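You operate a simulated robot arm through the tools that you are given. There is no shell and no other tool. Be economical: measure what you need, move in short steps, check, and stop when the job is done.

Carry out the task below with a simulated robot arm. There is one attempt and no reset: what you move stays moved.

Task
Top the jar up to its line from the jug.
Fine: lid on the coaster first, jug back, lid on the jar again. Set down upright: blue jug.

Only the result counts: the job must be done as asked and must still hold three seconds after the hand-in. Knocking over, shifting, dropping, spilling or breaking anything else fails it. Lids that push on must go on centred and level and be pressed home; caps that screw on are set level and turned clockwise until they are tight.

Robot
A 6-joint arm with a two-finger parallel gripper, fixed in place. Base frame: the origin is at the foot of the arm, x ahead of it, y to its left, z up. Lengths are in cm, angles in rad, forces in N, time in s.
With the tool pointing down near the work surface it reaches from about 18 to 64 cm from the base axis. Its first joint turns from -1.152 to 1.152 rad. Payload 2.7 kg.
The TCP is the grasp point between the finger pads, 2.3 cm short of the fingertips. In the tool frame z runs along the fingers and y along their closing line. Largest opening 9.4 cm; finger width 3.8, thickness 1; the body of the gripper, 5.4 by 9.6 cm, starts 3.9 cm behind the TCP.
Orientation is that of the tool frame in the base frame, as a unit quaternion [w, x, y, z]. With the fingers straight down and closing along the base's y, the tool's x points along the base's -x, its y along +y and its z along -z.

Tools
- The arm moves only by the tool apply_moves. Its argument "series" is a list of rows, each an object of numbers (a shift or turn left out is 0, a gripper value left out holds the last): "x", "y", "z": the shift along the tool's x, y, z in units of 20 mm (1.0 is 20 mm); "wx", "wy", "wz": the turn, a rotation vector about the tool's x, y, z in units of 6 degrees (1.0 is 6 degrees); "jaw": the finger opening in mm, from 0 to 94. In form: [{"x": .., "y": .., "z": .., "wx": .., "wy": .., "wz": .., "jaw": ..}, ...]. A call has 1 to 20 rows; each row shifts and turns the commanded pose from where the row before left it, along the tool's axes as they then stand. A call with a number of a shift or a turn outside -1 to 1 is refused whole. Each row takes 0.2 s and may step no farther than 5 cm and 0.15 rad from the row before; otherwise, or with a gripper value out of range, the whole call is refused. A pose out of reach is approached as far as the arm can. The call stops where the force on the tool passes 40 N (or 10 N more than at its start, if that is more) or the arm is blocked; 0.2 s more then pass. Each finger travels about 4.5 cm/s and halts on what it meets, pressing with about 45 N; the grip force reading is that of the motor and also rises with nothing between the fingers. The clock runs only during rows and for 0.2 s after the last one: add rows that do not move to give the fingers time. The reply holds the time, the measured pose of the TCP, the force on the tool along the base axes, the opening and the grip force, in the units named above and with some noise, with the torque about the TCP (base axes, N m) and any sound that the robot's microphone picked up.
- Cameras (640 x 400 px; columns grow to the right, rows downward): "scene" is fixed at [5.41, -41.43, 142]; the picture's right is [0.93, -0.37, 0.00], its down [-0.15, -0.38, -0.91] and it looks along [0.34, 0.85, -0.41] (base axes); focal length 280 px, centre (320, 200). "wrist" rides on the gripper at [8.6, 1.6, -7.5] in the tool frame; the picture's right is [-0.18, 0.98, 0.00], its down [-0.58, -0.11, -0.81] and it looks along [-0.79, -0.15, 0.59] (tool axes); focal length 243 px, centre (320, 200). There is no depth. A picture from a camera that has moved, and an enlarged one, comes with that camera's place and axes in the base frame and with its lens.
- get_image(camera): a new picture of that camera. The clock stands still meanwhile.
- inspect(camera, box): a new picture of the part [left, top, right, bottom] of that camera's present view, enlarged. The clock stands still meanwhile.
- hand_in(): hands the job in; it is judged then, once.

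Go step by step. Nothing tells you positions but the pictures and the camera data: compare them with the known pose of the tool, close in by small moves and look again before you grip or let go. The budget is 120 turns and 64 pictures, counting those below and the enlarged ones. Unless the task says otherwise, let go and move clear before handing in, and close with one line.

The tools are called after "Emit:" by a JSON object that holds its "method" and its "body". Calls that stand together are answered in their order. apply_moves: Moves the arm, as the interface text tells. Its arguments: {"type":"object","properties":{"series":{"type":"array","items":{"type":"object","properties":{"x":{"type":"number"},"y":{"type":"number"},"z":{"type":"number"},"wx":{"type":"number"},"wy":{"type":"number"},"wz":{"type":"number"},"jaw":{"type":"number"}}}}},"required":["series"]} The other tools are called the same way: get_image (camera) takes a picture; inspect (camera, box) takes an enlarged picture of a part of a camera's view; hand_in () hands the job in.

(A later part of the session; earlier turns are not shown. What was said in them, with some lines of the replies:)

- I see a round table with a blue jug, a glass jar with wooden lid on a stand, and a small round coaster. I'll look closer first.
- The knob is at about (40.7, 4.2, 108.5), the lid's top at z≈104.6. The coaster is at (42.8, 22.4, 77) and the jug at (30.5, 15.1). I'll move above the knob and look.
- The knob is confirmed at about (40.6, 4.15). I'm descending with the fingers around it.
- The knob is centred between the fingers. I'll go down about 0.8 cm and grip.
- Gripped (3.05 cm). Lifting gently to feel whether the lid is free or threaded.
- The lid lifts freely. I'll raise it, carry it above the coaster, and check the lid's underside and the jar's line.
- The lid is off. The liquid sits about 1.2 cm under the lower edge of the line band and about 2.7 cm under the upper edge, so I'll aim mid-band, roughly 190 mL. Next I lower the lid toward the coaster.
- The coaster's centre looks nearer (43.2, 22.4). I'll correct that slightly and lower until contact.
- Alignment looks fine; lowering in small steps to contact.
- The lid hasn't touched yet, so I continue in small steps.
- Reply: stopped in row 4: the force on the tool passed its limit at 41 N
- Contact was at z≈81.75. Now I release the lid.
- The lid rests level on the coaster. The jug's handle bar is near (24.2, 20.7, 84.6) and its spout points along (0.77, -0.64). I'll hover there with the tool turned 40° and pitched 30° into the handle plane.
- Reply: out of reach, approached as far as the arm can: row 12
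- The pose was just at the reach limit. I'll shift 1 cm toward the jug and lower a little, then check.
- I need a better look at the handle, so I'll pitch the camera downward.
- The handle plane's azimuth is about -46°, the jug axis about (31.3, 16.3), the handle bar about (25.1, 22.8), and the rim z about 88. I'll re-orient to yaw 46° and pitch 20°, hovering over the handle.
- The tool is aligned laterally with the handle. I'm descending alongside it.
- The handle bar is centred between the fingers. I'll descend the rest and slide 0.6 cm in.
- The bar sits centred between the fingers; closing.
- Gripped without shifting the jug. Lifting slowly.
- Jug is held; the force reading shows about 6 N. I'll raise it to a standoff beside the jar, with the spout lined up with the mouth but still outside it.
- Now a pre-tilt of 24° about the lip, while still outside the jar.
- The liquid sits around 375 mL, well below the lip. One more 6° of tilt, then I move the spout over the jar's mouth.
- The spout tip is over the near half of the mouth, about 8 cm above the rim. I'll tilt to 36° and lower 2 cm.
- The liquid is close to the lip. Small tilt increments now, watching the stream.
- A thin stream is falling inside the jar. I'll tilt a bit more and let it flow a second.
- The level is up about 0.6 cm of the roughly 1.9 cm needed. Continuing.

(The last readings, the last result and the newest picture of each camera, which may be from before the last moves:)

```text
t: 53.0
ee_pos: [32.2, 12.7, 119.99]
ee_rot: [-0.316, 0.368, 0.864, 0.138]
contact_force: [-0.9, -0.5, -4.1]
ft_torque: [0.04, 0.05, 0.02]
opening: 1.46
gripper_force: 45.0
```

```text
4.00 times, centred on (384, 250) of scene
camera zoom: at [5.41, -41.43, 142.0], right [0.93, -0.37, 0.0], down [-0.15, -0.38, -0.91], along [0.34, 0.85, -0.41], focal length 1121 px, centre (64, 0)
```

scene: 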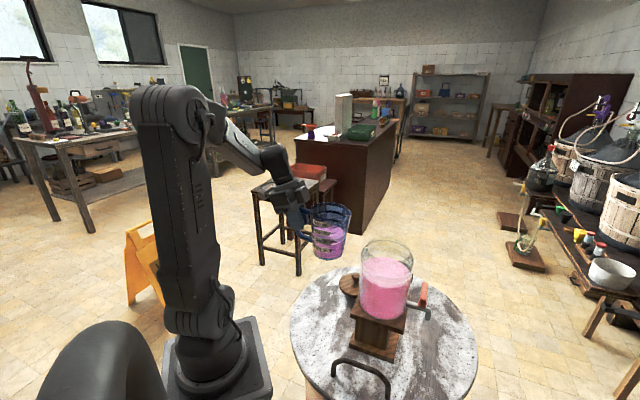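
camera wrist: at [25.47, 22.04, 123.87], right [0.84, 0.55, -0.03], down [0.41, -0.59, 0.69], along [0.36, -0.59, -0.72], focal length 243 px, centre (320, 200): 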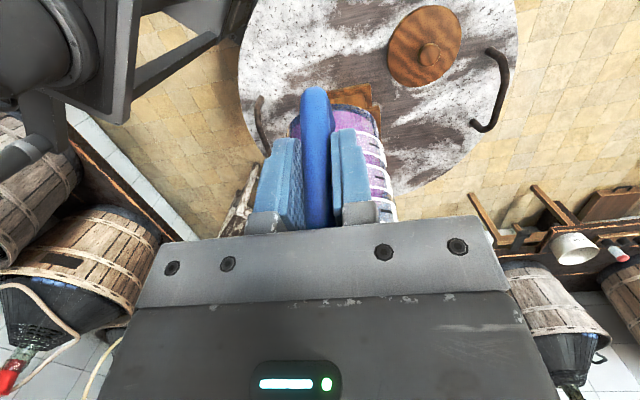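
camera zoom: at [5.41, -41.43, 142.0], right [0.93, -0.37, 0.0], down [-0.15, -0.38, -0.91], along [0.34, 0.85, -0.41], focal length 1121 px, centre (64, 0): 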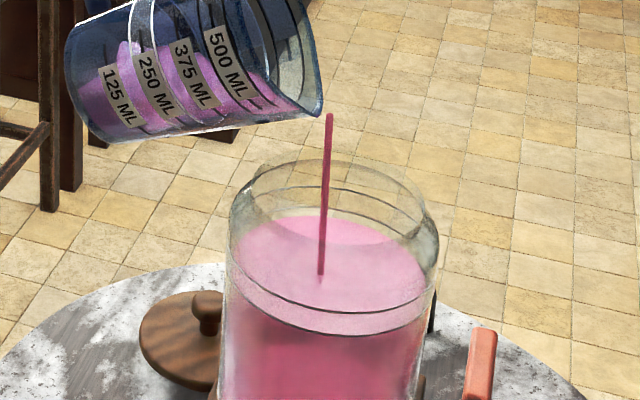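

About halfway there; same increments again.

Emit:
{"method": "apply_moves", "body": {"series": [{"wy": 0.4, "x": -0.02, "z": -0.32}, {}, {}, {}, {}, {"wy": 0.4, "x": -0.02, "z": -0.32}, {}, {}, {}]}}

Emit:
{"method": "inspect", "body": {"camera": "scene", "box": [304, 200, 464, 300]}}

```text
t: 55.0
ee_pos: [32.75, 12.14, 120.97]
ee_rot: [-0.35, 0.364, 0.849, 0.154]
contact_force: [0.0, 0.0, -3.7]
ft_torque: [0.02, 0.0, -0.02]
opening: 1.48
gripper_force: 44.4
```

```text
4.00 times, centred on (384, 250) of scene
camera zoom: at [5.41, -41.43, 142.0], right [0.93, -0.37, 0.0], down [-0.15, -0.38, -0.91], along [0.34, 0.85, -0.41], focal length 1121 px, centre (64, 0)
```

zoom: 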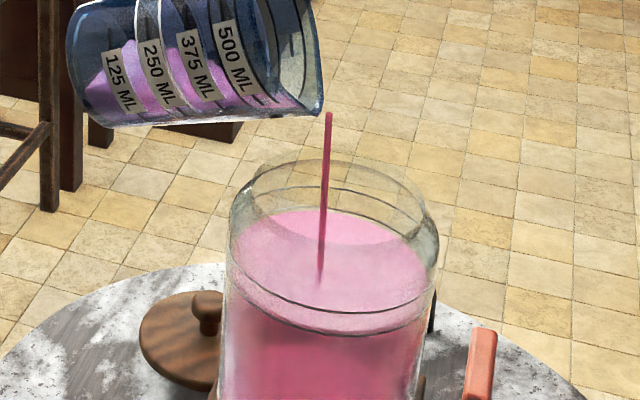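

Emit:
{"method": "inspect", "body": {"camera": "scene", "box": [356, 235, 420, 290]}}

```text
7.27 times, centred on (388, 262) of scene
camera zoom: at [5.41, -41.43, 142.0], right [0.93, -0.37, 0.0], down [-0.15, -0.38, -0.91], along [0.34, 0.85, -0.41], focal length 2039 px, centre (-174, -254)
```

zoom: 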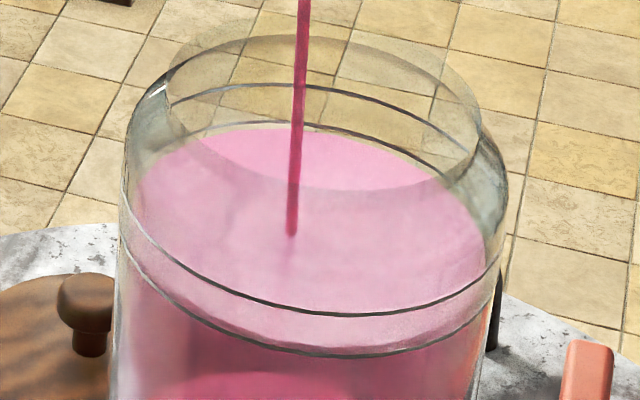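

The level is now right at the band's lower edge. It needs about 0.7 cm more to reach the middle.

Emit:
{"method": "apply_moves", "body": {"series": [{"wy": 0.4, "x": -0.02, "z": -0.32}, {}, {}, {}, {"wy": 0.3, "x": -0.02, "z": -0.24}, {}, {}, {}]}}

Emit:
{"method": "inspect", "body": {"camera": "scene", "box": [356, 235, 420, 290]}}

```text
t: 56.9
ee_pos: [33.27, 11.56, 121.72]
ee_rot: [-0.381, 0.357, 0.836, 0.166]
contact_force: [0.0, -0.8, -3.8]
ft_torque: [0.01, 0.02, 0.03]
opening: 1.48
gripper_force: 44.5
```

```text
7.27 times, centred on (388, 262) of scene
camera zoom: at [5.41, -41.43, 142.0], right [0.93, -0.37, 0.0], down [-0.15, -0.38, -0.91], along [0.34, 0.85, -0.41], focal length 2039 px, centre (-174, -254)
```

zoom: 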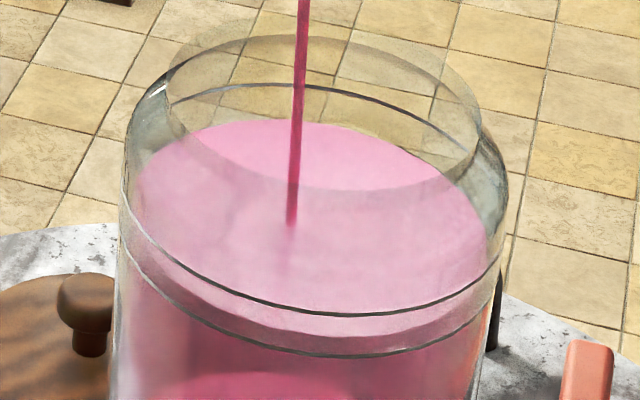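

Emit:
{"method": "apply_moves", "body": {"series": [{"wy": 0.3, "x": -0.02, "z": -0.24}, {}, {}, {"wy": 0.2, "x": -0.01, "z": -0.16}, {}, {}, {}]}}

Emit:
{"method": "inspect", "body": {"camera": "scene", "box": [356, 235, 420, 290]}}

```text
t: 58.5
ee_pos: [33.51, 11.2, 121.64]
ee_rot: [-0.402, 0.354, 0.825, 0.177]
contact_force: [-0.6, 0.2, -3.1]
ft_torque: [0.0, 0.02, -0.02]
opening: 1.49
gripper_force: 44.8
out of reach, approached as far as the arm can: row 4
```

```text
7.27 times, centred on (388, 262) of scene
camera zoom: at [5.41, -41.43, 142.0], right [0.93, -0.37, 0.0], down [-0.15, -0.38, -0.91], along [0.34, 0.85, -0.41], focal length 2039 px, centre (-174, -254)
```

zoom: 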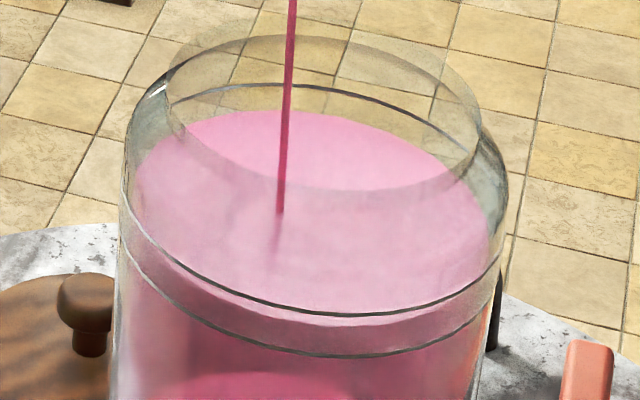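

The level is near mid-band. Stopping the pour by tilting back about the lip.

Emit:
{"method": "apply_moves", "body": {"series": [{"wy": -1, "x": -0.03, "z": 0.75}, {"wy": -1, "x": -0.03, "z": 0.75}, {"wy": -1, "x": -0.03, "z": 0.75}, {}]}}

Emit:
{"method": "inspect", "body": {"camera": "scene", "box": [304, 190, 464, 290]}}

Emit:
{"method": "inspect", "body": {"camera": "scene", "box": [356, 235, 420, 290]}}

```text
t: 59.5
ee_pos: [31.43, 13.55, 118.51]
ee_rot: [-0.269, 0.377, 0.878, 0.119]
contact_force: [0.4, 1.2, -3.3]
ft_torque: [0.06, 0.04, -0.01]
opening: 1.49
gripper_force: 44.8
```

```text
4.00 times, centred on (384, 240) of scene
camera zoom: at [5.41, -41.43, 142.0], right [0.93, -0.37, 0.0], down [-0.15, -0.38, -0.91], along [0.34, 0.85, -0.41], focal length 1121 px, centre (64, 40)
```

zoom: 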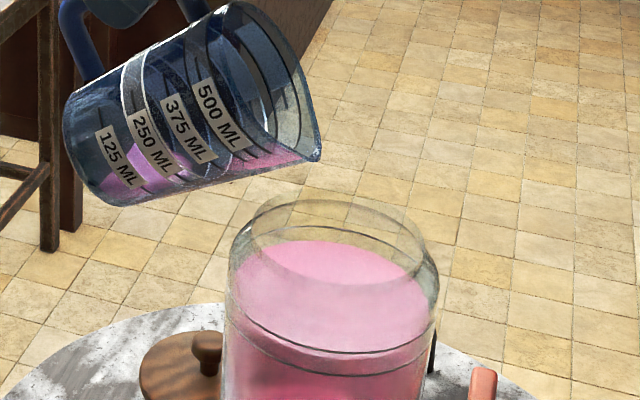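

```text
7.27 times, centred on (388, 262) of scene
camera zoom: at [5.41, -41.43, 142.0], right [0.93, -0.37, 0.0], down [-0.15, -0.38, -0.91], along [0.34, 0.85, -0.41], focal length 2039 px, centre (-174, -254)
```

zoom: 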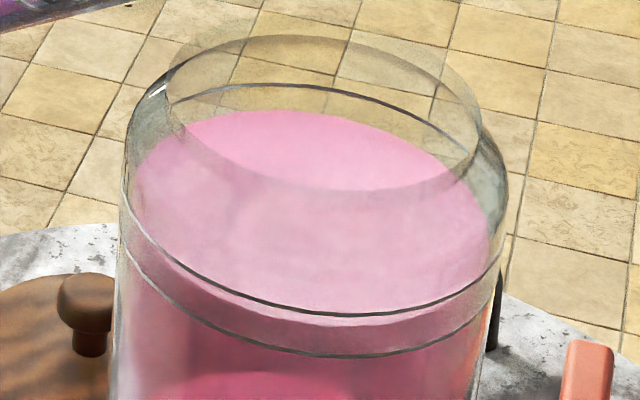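

Pour stopped with the level mid-band. I'll un-tilt while rising, back away from the jar, then level the jug.

Emit:
{"method": "apply_moves", "body": {"series": [{"wy": -1, "x": 0.13, "z": 0.42}, {"wy": -1, "x": 0.1, "z": 0.42}, {"wy": -1, "x": 0.08, "z": 0.42}, {"wy": -1, "x": 0.05, "z": 0.42}, {"x": 0.985, "z": 0.174}, {"x": 0.985, "z": 0.174}, {"x": 0.985, "z": 0.174}, {"x": 0.985, "z": 0.174}, {}]}}

Emit:
{"method": "inspect", "body": {"camera": "scene", "box": [264, 190, 424, 290]}}

```text
t: 61.5
ee_pos: [24.49, 20.6, 115.98]
ee_rot: [-0.08, 0.392, 0.916, 0.039]
contact_force: [-0.1, 0.3, -3.1]
ft_torque: [0.12, 0.1, 0.01]
opening: 1.49
gripper_force: 44.8
```

```text
4.00 times, centred on (344, 240) of scene
camera zoom: at [5.41, -41.43, 142.0], right [0.93, -0.37, 0.0], down [-0.15, -0.38, -0.91], along [0.34, 0.85, -0.41], focal length 1121 px, centre (224, 40)
```

zoom: 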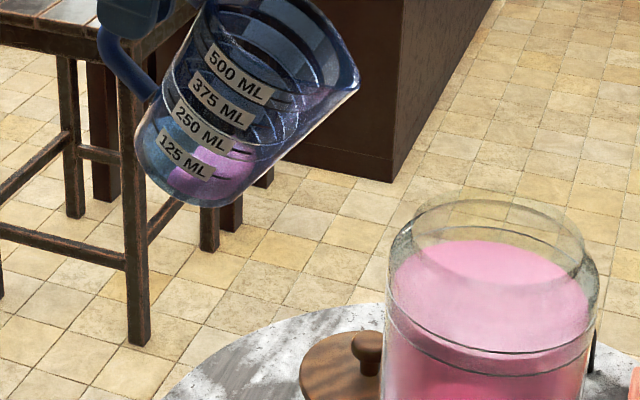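

Emit:
{"method": "apply_moves", "body": {"series": [{"wy": -1, "x": -0.035, "z": 0.79}, {"wy": -1, "x": -0.035, "z": 0.79}, {"wy": -1, "x": -0.035, "z": 0.79}, {"wy": -1, "x": -0.035, "z": 0.79}, {"wy": -1, "x": -0.035, "z": 0.79}, {}, {}]}}

Emit:
{"method": "inspect", "body": {"camera": "scene", "box": [264, 190, 424, 290]}}

```text
t: 63.0
ee_pos: [24.92, 20.35, 107.95]
ee_rot: [0.159, 0.389, 0.905, -0.064]
contact_force: [-0.2, -1.1, -2.5]
ft_torque: [0.16, 0.18, 0.02]
opening: 1.49
gripper_force: 45.3
```

```text
4.00 times, centred on (344, 240) of scene
camera zoom: at [5.41, -41.43, 142.0], right [0.93, -0.37, 0.0], down [-0.15, -0.38, -0.91], along [0.34, 0.85, -0.41], focal length 1121 px, centre (224, 40)
```

zoom: 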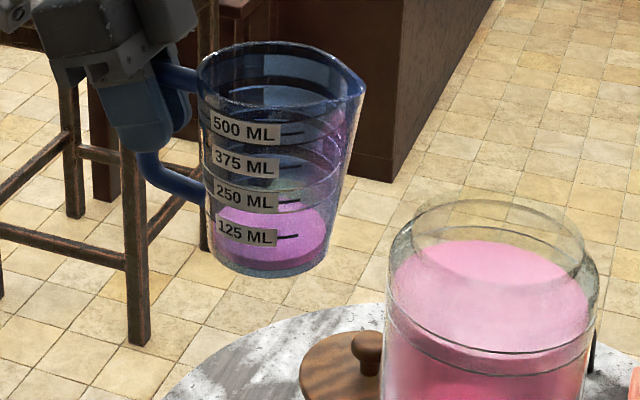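

Jug is upright again. Returning over its original spot and descending.

Emit:
{"method": "apply_moves", "body": {"series": [{"x": 0.4, "y": 0.47, "z": -0.145}, {"x": 0.4, "y": 0.47, "z": -0.145}, {"x": 0.342, "z": 0.94}, {"x": 0.342, "z": 0.94}, {"x": 0.342, "z": 0.94}, {"x": 0.342, "z": 0.94}, {"x": 0.342, "z": 0.94}, {"x": 0.342, "z": 0.94}, {"x": 0.342, "z": 0.94}, {"x": 0.342, "z": 0.94}, {"x": 0.342, "z": 0.94}, {"x": 0.342, "z": 0.94}, {}]}}

Emit:
{"method": "inspect", "body": {"camera": "scene", "box": [260, 240, 388, 320]}}

```text
t: 65.8
ee_pos: [25.3, 23.05, 87.81]
ee_rot: [0.159, 0.388, 0.905, -0.065]
contact_force: [0.2, -0.3, -3.4]
ft_torque: [0.17, 0.16, 0.0]
opening: 1.48
gripper_force: 45.4
```

```text
5.00 times, centred on (324, 280) of scene
camera zoom: at [5.41, -41.43, 142.0], right [0.93, -0.37, 0.0], down [-0.15, -0.38, -0.91], along [0.34, 0.85, -0.41], focal length 1402 px, centre (300, -200)
```

zoom: 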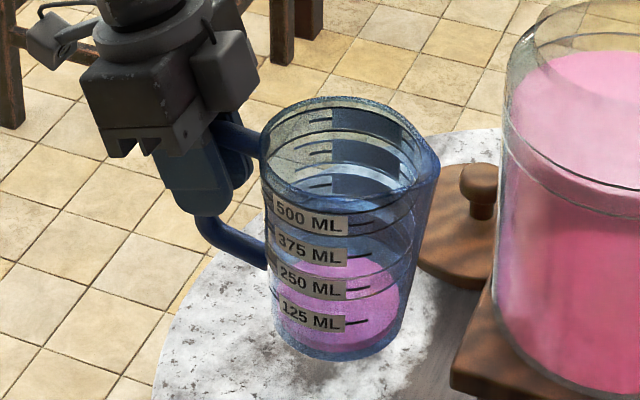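

Emit:
{"method": "apply_moves", "body": {"series": [{"x": 0.342, "y": -0.12, "z": 0.94}, {"x": 0.342, "z": 0.94}, {"x": 0.05, "z": 0.14}, {"x": 0.034, "z": 0.094}, {}]}}

```text
t: 67.0
ee_pos: [25.14, 22.93, 83.38]
ee_rot: [0.159, 0.389, 0.905, -0.066]
contact_force: [0.3, 0.6, -3.3]
ft_torque: [0.16, 0.15, -0.01]
opening: 1.48
gripper_force: 44.2
```

Emit:
{"method": "apply_moves", "body": {"series": [{"x": 0.026, "z": 0.07}, {"x": 0.026, "z": 0.07}, {}]}}

```text
t: 67.8
ee_pos: [25.09, 22.95, 83.14]
ee_rot: [0.158, 0.389, 0.905, -0.065]
contact_force: [0.8, 0.2, -3.7]
ft_torque: [0.14, 0.18, 0.0]
opening: 1.47
gripper_force: 45.1
```

Emit:
{"method": "apply_moves", "body": {"series": [{"x": 0.02, "z": 0.056}, {"x": 0.02, "z": 0.056}, {}]}}

```text
t: 68.7
ee_pos: [25.03, 22.89, 83.06]
ee_rot: [0.161, 0.388, 0.905, -0.065]
contact_force: [0.9, -1.4, 15.9]
ft_torque: [-1.33, -0.45, 0.05]
opening: 1.47
gripper_force: 45.4
```

The base has touched down with a light press. I'll relieve it a hair and open.

Emit:
{"method": "apply_moves", "body": {"series": [{"x": -0.01, "z": -0.028}, {}, {"jaw": 25}, {}, {"jaw": 50}, {}, {}, {}]}}

Emit:
{"method": "inspect", "body": {"camera": "scene", "box": [260, 240, 388, 320]}}

```text
t: 70.5
ee_pos: [25.04, 22.99, 83.21]
ee_rot: [0.161, 0.388, 0.905, -0.064]
contact_force: [-0.2, 0.2, 0.0]
ft_torque: [-0.01, 0.03, 0.05]
opening: 4.98
gripper_force: 0.1
```

```text
5.00 times, centred on (324, 280) of scene
camera zoom: at [5.41, -41.43, 142.0], right [0.93, -0.37, 0.0], down [-0.15, -0.38, -0.91], along [0.34, 0.85, -0.41], focal length 1402 px, centre (300, -200)
```

zoom: 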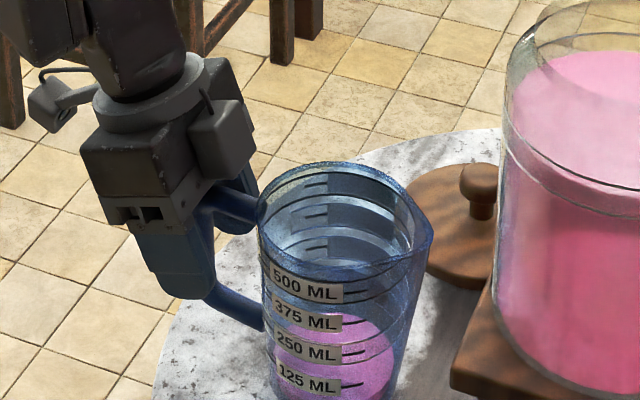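

Jug is standing upright. Retreating up and restoring the vertical tool pose.

Emit:
{"method": "apply_moves", "body": {"series": [{"x": 0.28, "z": -0.1, "jaw": 60}, {}, {"x": -0.342, "z": -0.94}, {"x": -0.342, "z": -0.94}, {"x": -0.342, "z": -0.94}, {"x": -0.342, "z": -0.94}, {"x": -0.342, "z": -0.94}, {"x": -0.342, "z": -0.94}, {"x": -0.342, "z": -0.94}, {"x": -0.342, "z": -0.94}, {"x": -0.342, "z": -0.94}, {"x": -0.342, "z": -0.94}, {"x": -0.342, "z": -0.94}, {}]}}

Emit:
{"method": "apply_moves", "body": {"series": [{"wy": 1}, {"wy": 1}, {"wy": 1}, {"wy": 0.33}, {"wz": -0.97}, {"wz": -0.97}, {"wz": -0.97}, {"wz": -0.97}, {"wz": -0.97}, {"wz": -0.97}, {"wz": -0.97}, {"wz": -0.97}, {}]}}

```text
t: 73.5
ee_pos: [24.67, 23.02, 105.41]
ee_rot: [0.158, 0.389, 0.905, -0.064]
contact_force: [-0.4, -0.3, 0.6]
ft_torque: [0.0, 0.01, -0.02]
opening: 6.01
gripper_force: 0.0
```

```text
t: 76.2
ee_pos: [24.72, 23.19, 105.08]
ee_rot: [0.0, -0.003, 1.0, 0.004]
contact_force: [-1.1, -1.0, -0.3]
ft_torque: [-0.01, -0.02, -0.02]
opening: 6.0
gripper_force: 0.0
```

Level tool restored. Moving above the lid's knob.

Emit:
{"method": "apply_moves", "body": {"series": [{"x": -0.93, "y": -0.04}, {"x": -0.93, "y": -0.04}, {"x": -0.93, "y": -0.04}, {"x": -0.93, "y": -0.04}, {"x": -0.93, "y": -0.04}, {"x": -0.93, "y": -0.04}, {"x": -0.93, "y": -0.04}, {"x": -0.93, "y": -0.04}, {"x": -0.93, "y": -0.04}, {"x": -0.93, "y": -0.04}, {"z": 1}, {"z": 1}, {"z": 1}, {"z": 1}, {"z": 1}, {"z": 1}, {"z": 1}, {}]}}

Emit:
{"method": "get_image", "body": {"camera": "wrist"}}

```text
t: 80.0
ee_pos: [43.26, 22.65, 91.14]
ee_rot: [0.001, -0.002, 1.0, 0.003]
contact_force: [-0.2, -0.9, 0.3]
ft_torque: [-0.02, -0.01, -0.02]
opening: 6.0
gripper_force: 0.0
```

```text
10 pictures are left
camera wrist: at [34.51, 23.98, 98.62], right [0.18, 0.98, 0.01], down [0.58, -0.11, 0.81], along [0.79, -0.14, -0.59], focal length 243 px, centre (320, 200)
```

wrist: 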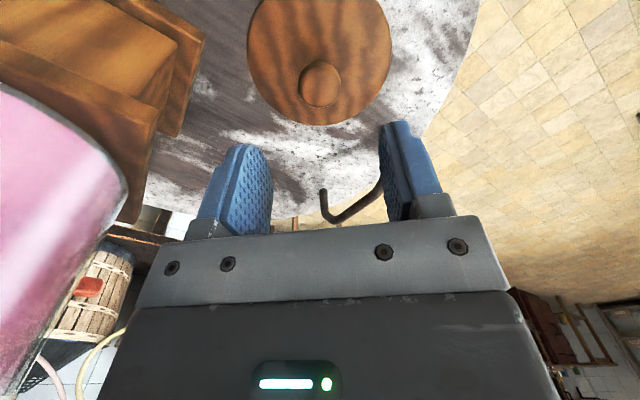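

Knob is at about (43.4, 22.45). Descending and gripping it.

Emit:
{"method": "apply_moves", "body": {"series": [{"x": -0.06, "y": -0.1, "z": 1}, {"z": 1}, {"z": 1}, {"z": 1}, {"z": 0.62}, {}, {"jaw": 20}, {}, {}, {}, {}, {}]}}

```text
t: 82.7
ee_pos: [43.3, 22.35, 81.61]
ee_rot: [0.001, -0.001, 1.0, 0.003]
contact_force: [-0.2, -0.3, 0.1]
ft_torque: [-0.02, 0.01, 0.0]
opening: 3.02
gripper_force: 45.7
```

Gripped. Lifting the lid and carrying it over the jar.

Emit:
{"method": "apply_moves", "body": {"series": [{"z": -0.5}, {"z": -1}, {"z": -1}, {"z": -1}, {"z": -1}, {"z": -1}, {"z": -1}, {"z": -1}, {"z": -1}, {"z": -1}, {"z": -1}, {"z": -1}, {"z": -1}, {"z": -1}, {"z": -1}, {"z": -1}, {"z": -1}, {"z": -1}, {}]}}

Emit:
{"method": "apply_moves", "body": {"series": [{"x": 0.14, "y": -0.91}, {"x": 0.14, "y": -0.91}, {"x": 0.14, "y": -0.91}, {"x": 0.14, "y": -0.91}, {"x": 0.14, "y": -0.91}, {"x": 0.14, "y": -0.91}, {"x": 0.14, "y": -0.91}, {"x": 0.14, "y": -0.91}, {"x": 0.14, "y": -0.91}, {"x": 0.14, "y": -0.91}, {}, {}]}}

Emit:
{"method": "inspect", "body": {"camera": "scene", "box": [332, 210, 444, 280]}}

```text
t: 86.7
ee_pos: [43.36, 21.89, 116.81]
ee_rot: [0.001, -0.001, 1.0, 0.004]
contact_force: [-1.0, 0.4, -0.5]
ft_torque: [0.03, 0.02, 0.01]
opening: 3.02
gripper_force: 44.8
```

```text
t: 89.2
ee_pos: [40.55, 3.94, 116.7]
ee_rot: [0.001, -0.002, 1.0, 0.004]
contact_force: [-0.2, -0.5, -0.8]
ft_torque: [-0.01, -0.01, -0.01]
opening: 3.03
gripper_force: 45.2
```

```text
5.71 times, centred on (388, 245) of scene
camera zoom: at [5.41, -41.43, 142.0], right [0.93, -0.37, 0.0], down [-0.15, -0.38, -0.91], along [0.34, 0.85, -0.41], focal length 1602 px, centre (-69, -57)
```

zoom: 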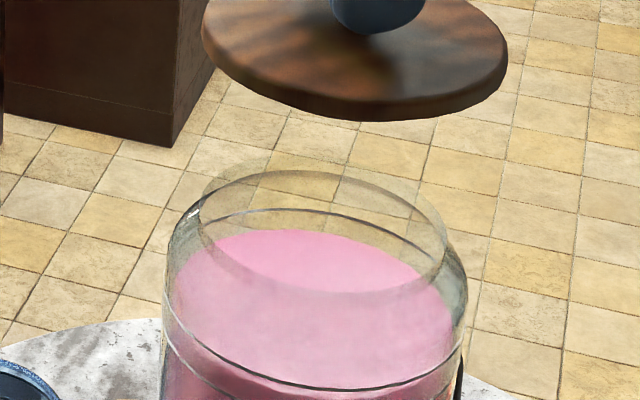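

The lid is nearly centred above the jar. I'll correct by about 0.2 cm in y and lower to just above the rim.

Emit:
{"method": "apply_moves", "body": {"series": [{"x": 0.03, "y": 0.09, "z": 0.8}, {"z": 0.8}, {"z": 0.8}, {"z": 0.6}, {}, {}]}}

Emit:
{"method": "inspect", "body": {"camera": "scene", "box": [332, 220, 444, 290]}}

```text
t: 90.7
ee_pos: [40.44, 3.93, 110.74]
ee_rot: [0.001, -0.002, 1.0, 0.003]
contact_force: [0.1, -0.1, -0.9]
ft_torque: [0.01, -0.03, 0.0]
opening: 3.03
gripper_force: 44.9
```

```text
5.71 times, centred on (388, 255) of scene
camera zoom: at [5.41, -41.43, 142.0], right [0.93, -0.37, 0.0], down [-0.15, -0.38, -0.91], along [0.34, 0.85, -0.41], focal length 1602 px, centre (-69, -114)
```

zoom: 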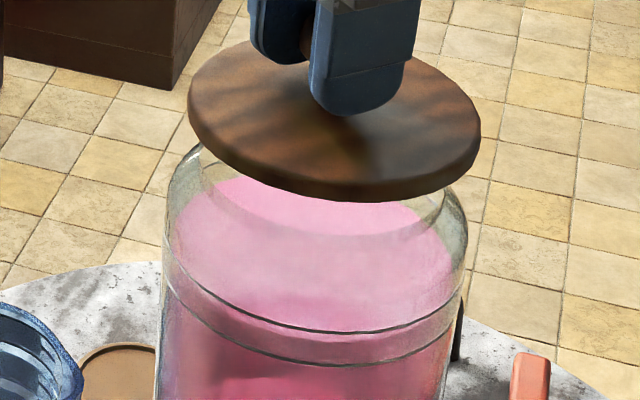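

Compared with the lift-off picture, the lid is about 0.25 cm off in y. I'll correct that and lower gently onto the jar.

Emit:
{"method": "apply_moves", "body": {"series": [{"y": 0.12, "z": 0.3}, {"z": 0.3}, {"z": 0.2}, {}, {}]}}

Emit:
{"method": "inspect", "body": {"camera": "scene", "box": [332, 220, 444, 290]}}

```text
t: 91.8
ee_pos: [40.5, 4.39, 109.13]
ee_rot: [0.001, -0.002, 1.0, 0.004]
contact_force: [-0.2, -0.7, -0.7]
ft_torque: [-0.02, 0.0, 0.01]
opening: 3.04
gripper_force: 45.2
```

```text
5.71 times, centred on (388, 255) of scene
camera zoom: at [5.41, -41.43, 142.0], right [0.93, -0.37, 0.0], down [-0.15, -0.38, -0.91], along [0.34, 0.85, -0.41], focal length 1602 px, centre (-69, -114)
```

zoom: 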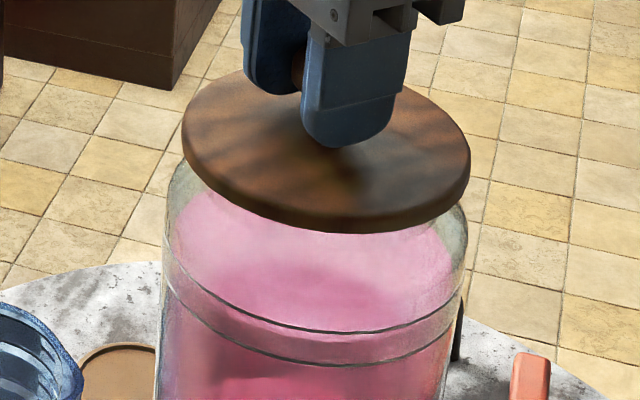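

Emit:
{"method": "apply_moves", "body": {"series": [{}]}}

Emit:
{"method": "apply_moves", "body": {"series": [{}]}}

Emit:
{"method": "apply_moves", "body": {"series": [{}]}}

```text
t: 92.2
ee_pos: [40.5, 4.25, 109.13]
ee_rot: [0.001, -0.003, 1.0, 0.003]
contact_force: [0.5, 0.1, -0.7]
ft_torque: [0.05, 0.01, -0.04]
opening: 3.03
gripper_force: 44.8
```

```text
t: 92.7
ee_pos: [40.37, 4.25, 109.26]
ee_rot: [0.001, -0.002, 1.0, 0.004]
contact_force: [0.8, -0.3, -0.2]
ft_torque: [0.01, 0.02, -0.02]
opening: 3.0
gripper_force: 44.8
```

```text
t: 93.0
ee_pos: [40.44, 4.33, 109.37]
ee_rot: [0.001, -0.002, 1.0, 0.004]
contact_force: [0.3, -0.8, -0.9]
ft_torque: [0.0, -0.04, 0.0]
opening: 3.02
gripper_force: 44.7
```

The average is (40.45, 4.30, 109.2) against a seated reference of about (40.5, 4.2). I'll nudge it and lower until it presses home.

Emit:
{"method": "apply_moves", "body": {"series": [{"x": -0.02, "y": -0.045, "z": 0.2}, {"z": 0.1}, {"z": 0.1}, {"z": 0.1}, {"z": 0.1}, {}]}}

```text
t: 94.1
ee_pos: [40.54, 4.23, 108.69]
ee_rot: [0.003, -0.002, 1.0, 0.002]
contact_force: [-5.9, -0.3, 5.2]
ft_torque: [0.03, -0.03, 0.0]
opening: 3.02
gripper_force: 44.8
stopped in row 5: the force on the tool passed its limit at 42 N (the readings are from after the stop); the commanded pose is now the measured one
```

Emit:
{"method": "inspect", "body": {"camera": "scene", "box": [332, 225, 444, 295]}}

```text
5.71 times, centred on (388, 260) of scene
camera zoom: at [5.38, -41.43, 142.0], right [0.93, -0.37, 0.0], down [-0.15, -0.38, -0.91], along [0.34, 0.85, -0.41], focal length 1602 px, centre (-69, -143)
```

zoom: 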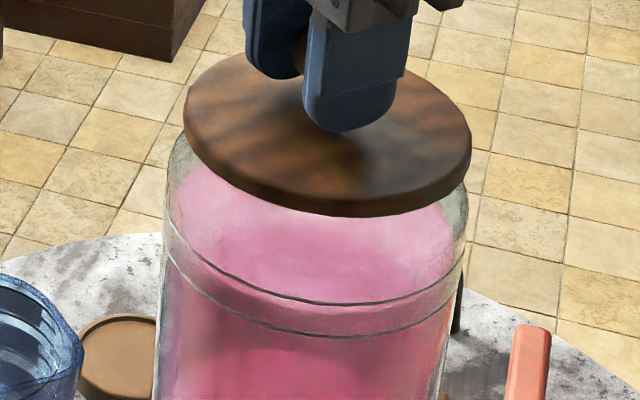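

The lid touched slightly early with a sideways push toward -x, and the image also shows it about 0.15 cm too far right. I'll raise a little, shift by -0.13 in x, and retry.

Emit:
{"method": "apply_moves", "body": {"series": [{"z": -0.15}, {"x": 0.065, "y": 0.01}, {}, {"z": 0.1}, {"z": 0.1}, {"z": 0.06}, {"z": 0.06}, {}]}}

```text
t: 95.9
ee_pos: [40.44, 4.26, 108.56]
ee_rot: [0.009, -0.001, 1.0, 0.002]
contact_force: [-4.6, -0.8, 3.8]
ft_torque: [0.03, -0.01, 0.03]
opening: 3.02
gripper_force: 45.0
stopped in row 8: the force on the tool passed its limit at 41 N (the readings are from after the stop); the commanded pose is now the measured one
```

The lid tilted slightly with the +x side riding up, so it's still too far +x. I'll raise, re-level, shift by -0.2 in x, and retry.

Emit:
{"method": "apply_moves", "body": {"series": [{"z": -0.25}, {"x": 0.1, "wy": 0.14}, {}, {}]}}

Emit:
{"method": "apply_moves", "body": {"series": [{"z": 0.1}, {"z": 0.1}, {"z": 0.06}, {"z": 0.06}, {}]}}

```text
t: 96.9
ee_pos: [40.29, 4.37, 108.98]
ee_rot: [0.002, -0.002, 1.0, 0.003]
contact_force: [-0.4, 0.4, -0.6]
ft_torque: [0.0, -0.03, -0.06]
opening: 3.03
gripper_force: 44.9
```

```text
t: 98.1
ee_pos: [40.41, 4.34, 108.6]
ee_rot: [0.007, -0.002, 1.0, 0.003]
contact_force: [-3.1, 0.1, 24.6]
ft_torque: [-0.08, -1.22, 0.05]
opening: 3.03
gripper_force: 44.9
```

Contact is nearly vertical now and z is about 1–2 mm from the seated height. I'll release gently so the lid settles, then look.

Emit:
{"method": "apply_moves", "body": {"series": [{"z": -0.08}, {}, {"jaw": 40}, {}, {"jaw": 55}, {}, {}]}}

Emit:
{"method": "inspect", "body": {"camera": "scene", "box": [332, 220, 444, 290]}}

```text
t: 99.7
ee_pos: [40.35, 4.28, 108.63]
ee_rot: [0.001, -0.002, 1.0, 0.003]
contact_force: [-0.6, 0.1, 0.2]
ft_torque: [-0.01, 0.02, -0.03]
opening: 5.5
gripper_force: 0.1
```

```text
5.71 times, centred on (388, 255) of scene
camera zoom: at [5.41, -41.43, 142.0], right [0.93, -0.37, 0.0], down [-0.15, -0.38, -0.91], along [0.34, 0.85, -0.41], focal length 1602 px, centre (-69, -114)
```

zoom: 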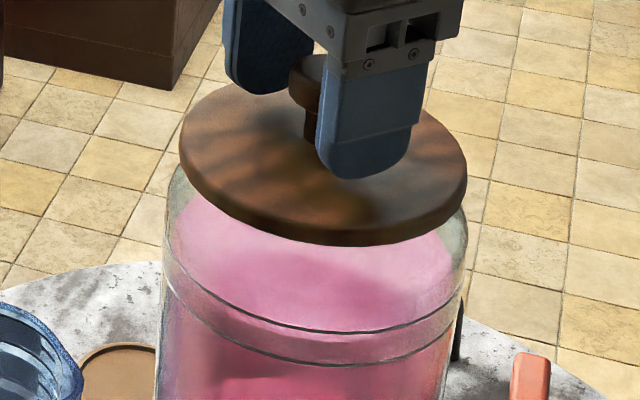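

The lid now matches its original seated picture (centre and height). I'll rise, close the fingers, and press the knob down from the top.

Emit:
{"method": "apply_moves", "body": {"series": [{"z": -0.5}, {"z": -1}, {"z": -1}, {"z": -1}, {"jaw": 0}, {}, {}, {}, {}, {}, {}, {}]}}

Emit:
{"method": "get_image", "body": {"camera": "wrist"}}

```text
t: 102.3
ee_pos: [40.27, 4.32, 115.38]
ee_rot: [0.002, -0.001, 1.0, 0.002]
contact_force: [0.7, 0.8, -0.2]
ft_torque: [0.02, 0.0, 0.06]
opening: 0.0
gripper_force: 42.3
```

```text
4 pictures are left
camera wrist: at [31.56, 5.68, 122.8], right [0.18, 0.98, 0.01], down [0.58, -0.11, 0.81], along [0.8, -0.14, -0.59], focal length 243 px, centre (320, 200)
```

wrist: 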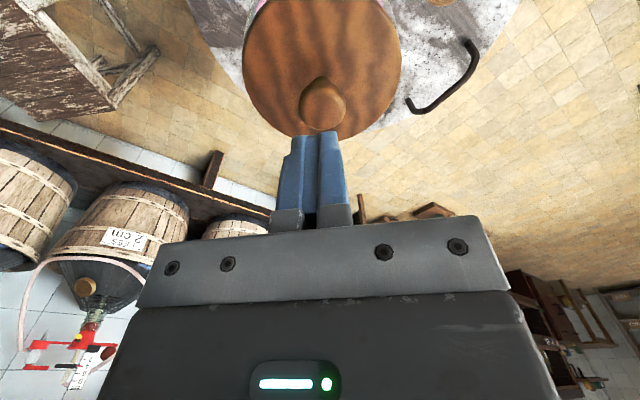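

The knob is under the fingertips. Pressing down in small steps.

Emit:
{"method": "apply_moves", "body": {"series": [{"x": -0.1, "z": 0.5}, {"z": 0.4}, {"z": 0.2}, {"z": 0.1}, {"z": 0.1}, {"z": 0.1}, {"z": 0.1}, {"z": 0.1}, {"z": 0.1}, {"z": 0.1}, {"z": 0.1}, {}]}}

```text
t: 104.9
ee_pos: [40.32, 4.37, 111.63]
ee_rot: [0.002, -0.001, 1.0, 0.003]
contact_force: [1.3, 0.1, 0.0]
ft_torque: [0.01, -0.01, 0.01]
opening: 0.0
gripper_force: 42.3
```

Emit:
{"method": "apply_moves", "body": {"series": [{"z": 0.1}, {"z": 0.1}, {"z": 0.1}, {"z": 0.1}, {"z": 0.1}, {"z": 0.1}, {"z": 0.1}, {"z": 0.1}, {}]}}

```text
t: 106.2
ee_pos: [40.47, 4.29, 111.3]
ee_rot: [0.007, -0.002, 1.0, 0.003]
contact_force: [-0.7, -0.6, 4.0]
ft_torque: [-0.01, 0.06, -0.01]
opening: 0.0
gripper_force: 42.7
stopped in row 6: the force on the tool passed its limit at 44 N (the readings are from after the stop); the commanded pose is now the measured one
```

Emit:
{"method": "apply_moves", "body": {"series": [{"z": -0.1, "wy": 0.08}, {}, {"z": 0.1}, {"z": 0.06}, {"z": 0.06}, {}, {}]}}

Emit:
{"method": "inspect", "body": {"camera": "scene", "box": [332, 220, 444, 290]}}

```text
t: 107.8
ee_pos: [40.52, 4.24, 111.11]
ee_rot: [0.007, -0.002, 1.0, 0.002]
contact_force: [-7.2, -11.3, 36.0]
ft_torque: [-0.27, 0.42, 0.08]
opening: 0.01
gripper_force: 42.7
```

```text
5.71 times, centred on (388, 255) of scene
camera zoom: at [5.33, -41.47, 141.99], right [0.93, -0.37, 0.0], down [-0.15, -0.38, -0.91], along [0.34, 0.85, -0.41], focal length 1602 px, centre (-69, -114)
```

zoom: 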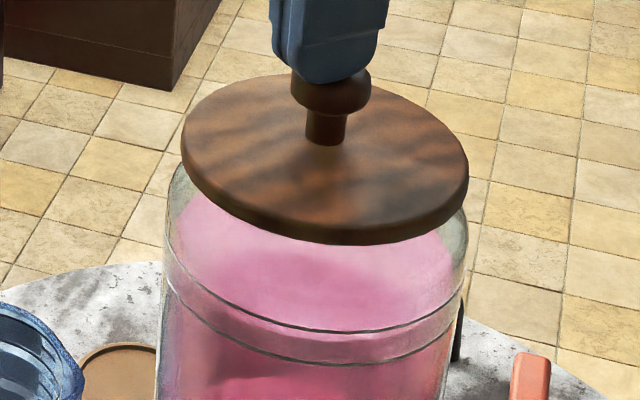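

The lid is level, centred and pressed with about 36–44 N. Retreating upward for a final check.

Emit:
{"method": "apply_moves", "body": {"series": [{"z": -0.1}, {"z": -0.4}, {"z": -1}, {"z": -1}, {"z": -1}, {"z": -1}, {"z": -1}, {"z": -1}, {}]}}

Emit:
{"method": "inspect", "body": {"camera": "scene", "box": [280, 220, 488, 350]}}

Emit:
{"method": "inspect", "body": {"camera": "scene", "box": [332, 220, 444, 290]}}

```text
t: 109.8
ee_pos: [40.32, 4.56, 123.86]
ee_rot: [0.003, -0.002, 1.0, 0.002]
contact_force: [-0.8, 0.1, 0.5]
ft_torque: [0.02, 0.0, -0.01]
opening: 0.0
gripper_force: 42.4
```

```text
3.08 times, centred on (384, 285) of scene
camera zoom: at [5.41, -41.43, 142.0], right [0.93, -0.37, 0.0], down [-0.15, -0.38, -0.91], along [0.34, 0.85, -0.41], focal length 863 px, centre (123, -62)
```

zoom: 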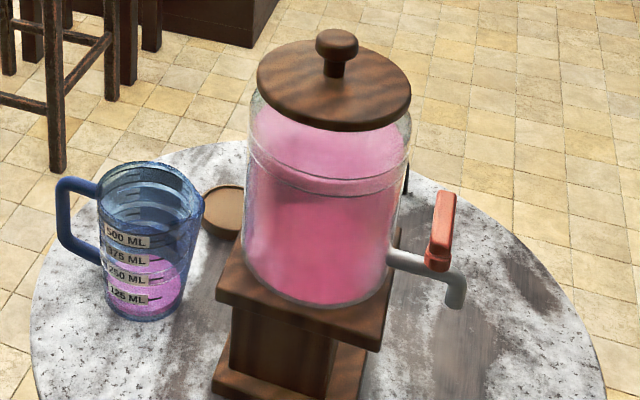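

```text
5.71 times, centred on (388, 255) of scene
camera zoom: at [5.41, -41.43, 142.0], right [0.93, -0.37, 0.0], down [-0.15, -0.38, -0.91], along [0.34, 0.85, -0.41], focal length 1602 px, centre (-69, -114)
```

zoom: 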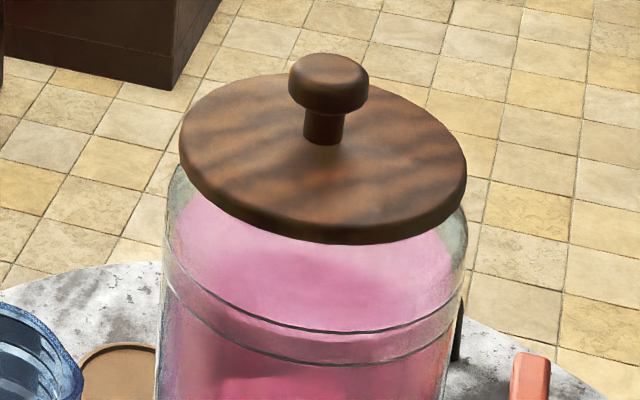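

Everything matches the starting layout; the lid might be a hair (~1 mm) high. I'll press the knob once more to be sure it's home.

Emit:
{"method": "apply_moves", "body": {"series": [{"x": -0.08, "y": -0.12, "z": 1}, {"z": 1}, {"z": 1}, {"z": 1}, {"z": 1}, {"z": 1}, {"z": 0.1}, {"z": 0.1}, {"z": 0.06}, {"z": 0.05}, {"z": 0.05}, {}]}}

```text
t: 112.4
ee_pos: [40.59, 4.09, 111.22]
ee_rot: [0.002, -0.002, 1.0, 0.002]
contact_force: [0.6, 0.9, -0.6]
ft_torque: [-0.02, 0.0, -0.01]
opening: 0.0
gripper_force: 42.2
```

There's no contact yet at the height where it touched before, so the second press did seat it further. One more gentle press to confirm it bottoms out.

Emit:
{"method": "apply_moves", "body": {"series": [{"z": 0.05}, {"z": 0.05}, {"z": 0.05}, {"z": 0.05}, {"z": 0.05}, {"z": 0.05}, {}]}}

```text
t: 113.4
ee_pos: [40.68, 3.98, 111.21]
ee_rot: [0.007, -0.002, 1.0, 0.003]
contact_force: [-0.8, -0.1, 3.5]
ft_torque: [-0.02, 0.04, 0.05]
opening: 0.0
gripper_force: 42.3
stopped in row 4: the force on the tool passed its limit at 43 N (the readings are from after the stop); the commanded pose is now the measured one
```

It bottoms out firmly, so the lid is home. Retreating for a last look.

Emit:
{"method": "apply_moves", "body": {"series": [{"z": -0.1}, {"z": -0.4}, {"z": -1}, {"z": -1}, {"z": -1}, {"z": -1}, {"z": -1}, {"z": -1}, {}, {}, {}]}}

Emit:
{"method": "inspect", "body": {"camera": "scene", "box": [280, 220, 488, 350]}}

```text
t: 115.8
ee_pos: [40.38, 4.07, 124.17]
ee_rot: [0.006, -0.001, 1.0, 0.003]
contact_force: [0.3, 0.4, -0.3]
ft_torque: [0.02, 0.0, 0.01]
opening: 0.01
gripper_force: 42.0
```

```text
3.08 times, centred on (384, 285) of scene
camera zoom: at [5.41, -41.43, 142.0], right [0.93, -0.37, 0.0], down [-0.15, -0.38, -0.91], along [0.34, 0.85, -0.41], focal length 863 px, centre (123, -62)
```

zoom: 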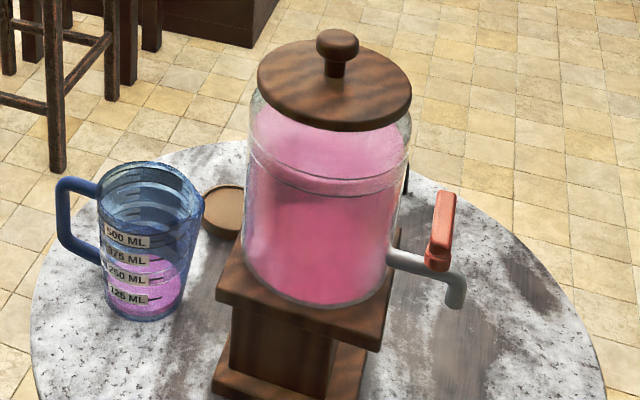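

The jar is filled to its line, the lid is on level and seated, the jug is upright at its place, and the arm is clear. Handing in.

Emit:
{"method": "hand_in", "body": {}}

```text
The job is handed in.
```

I topped the jar up from the jug and pressed the lid back on, level and centred. The blue jug is standing upright in its original spot. I saw nothing spilled. The jar's line is a band about 1.5 cm tall, and I filled to its middle.
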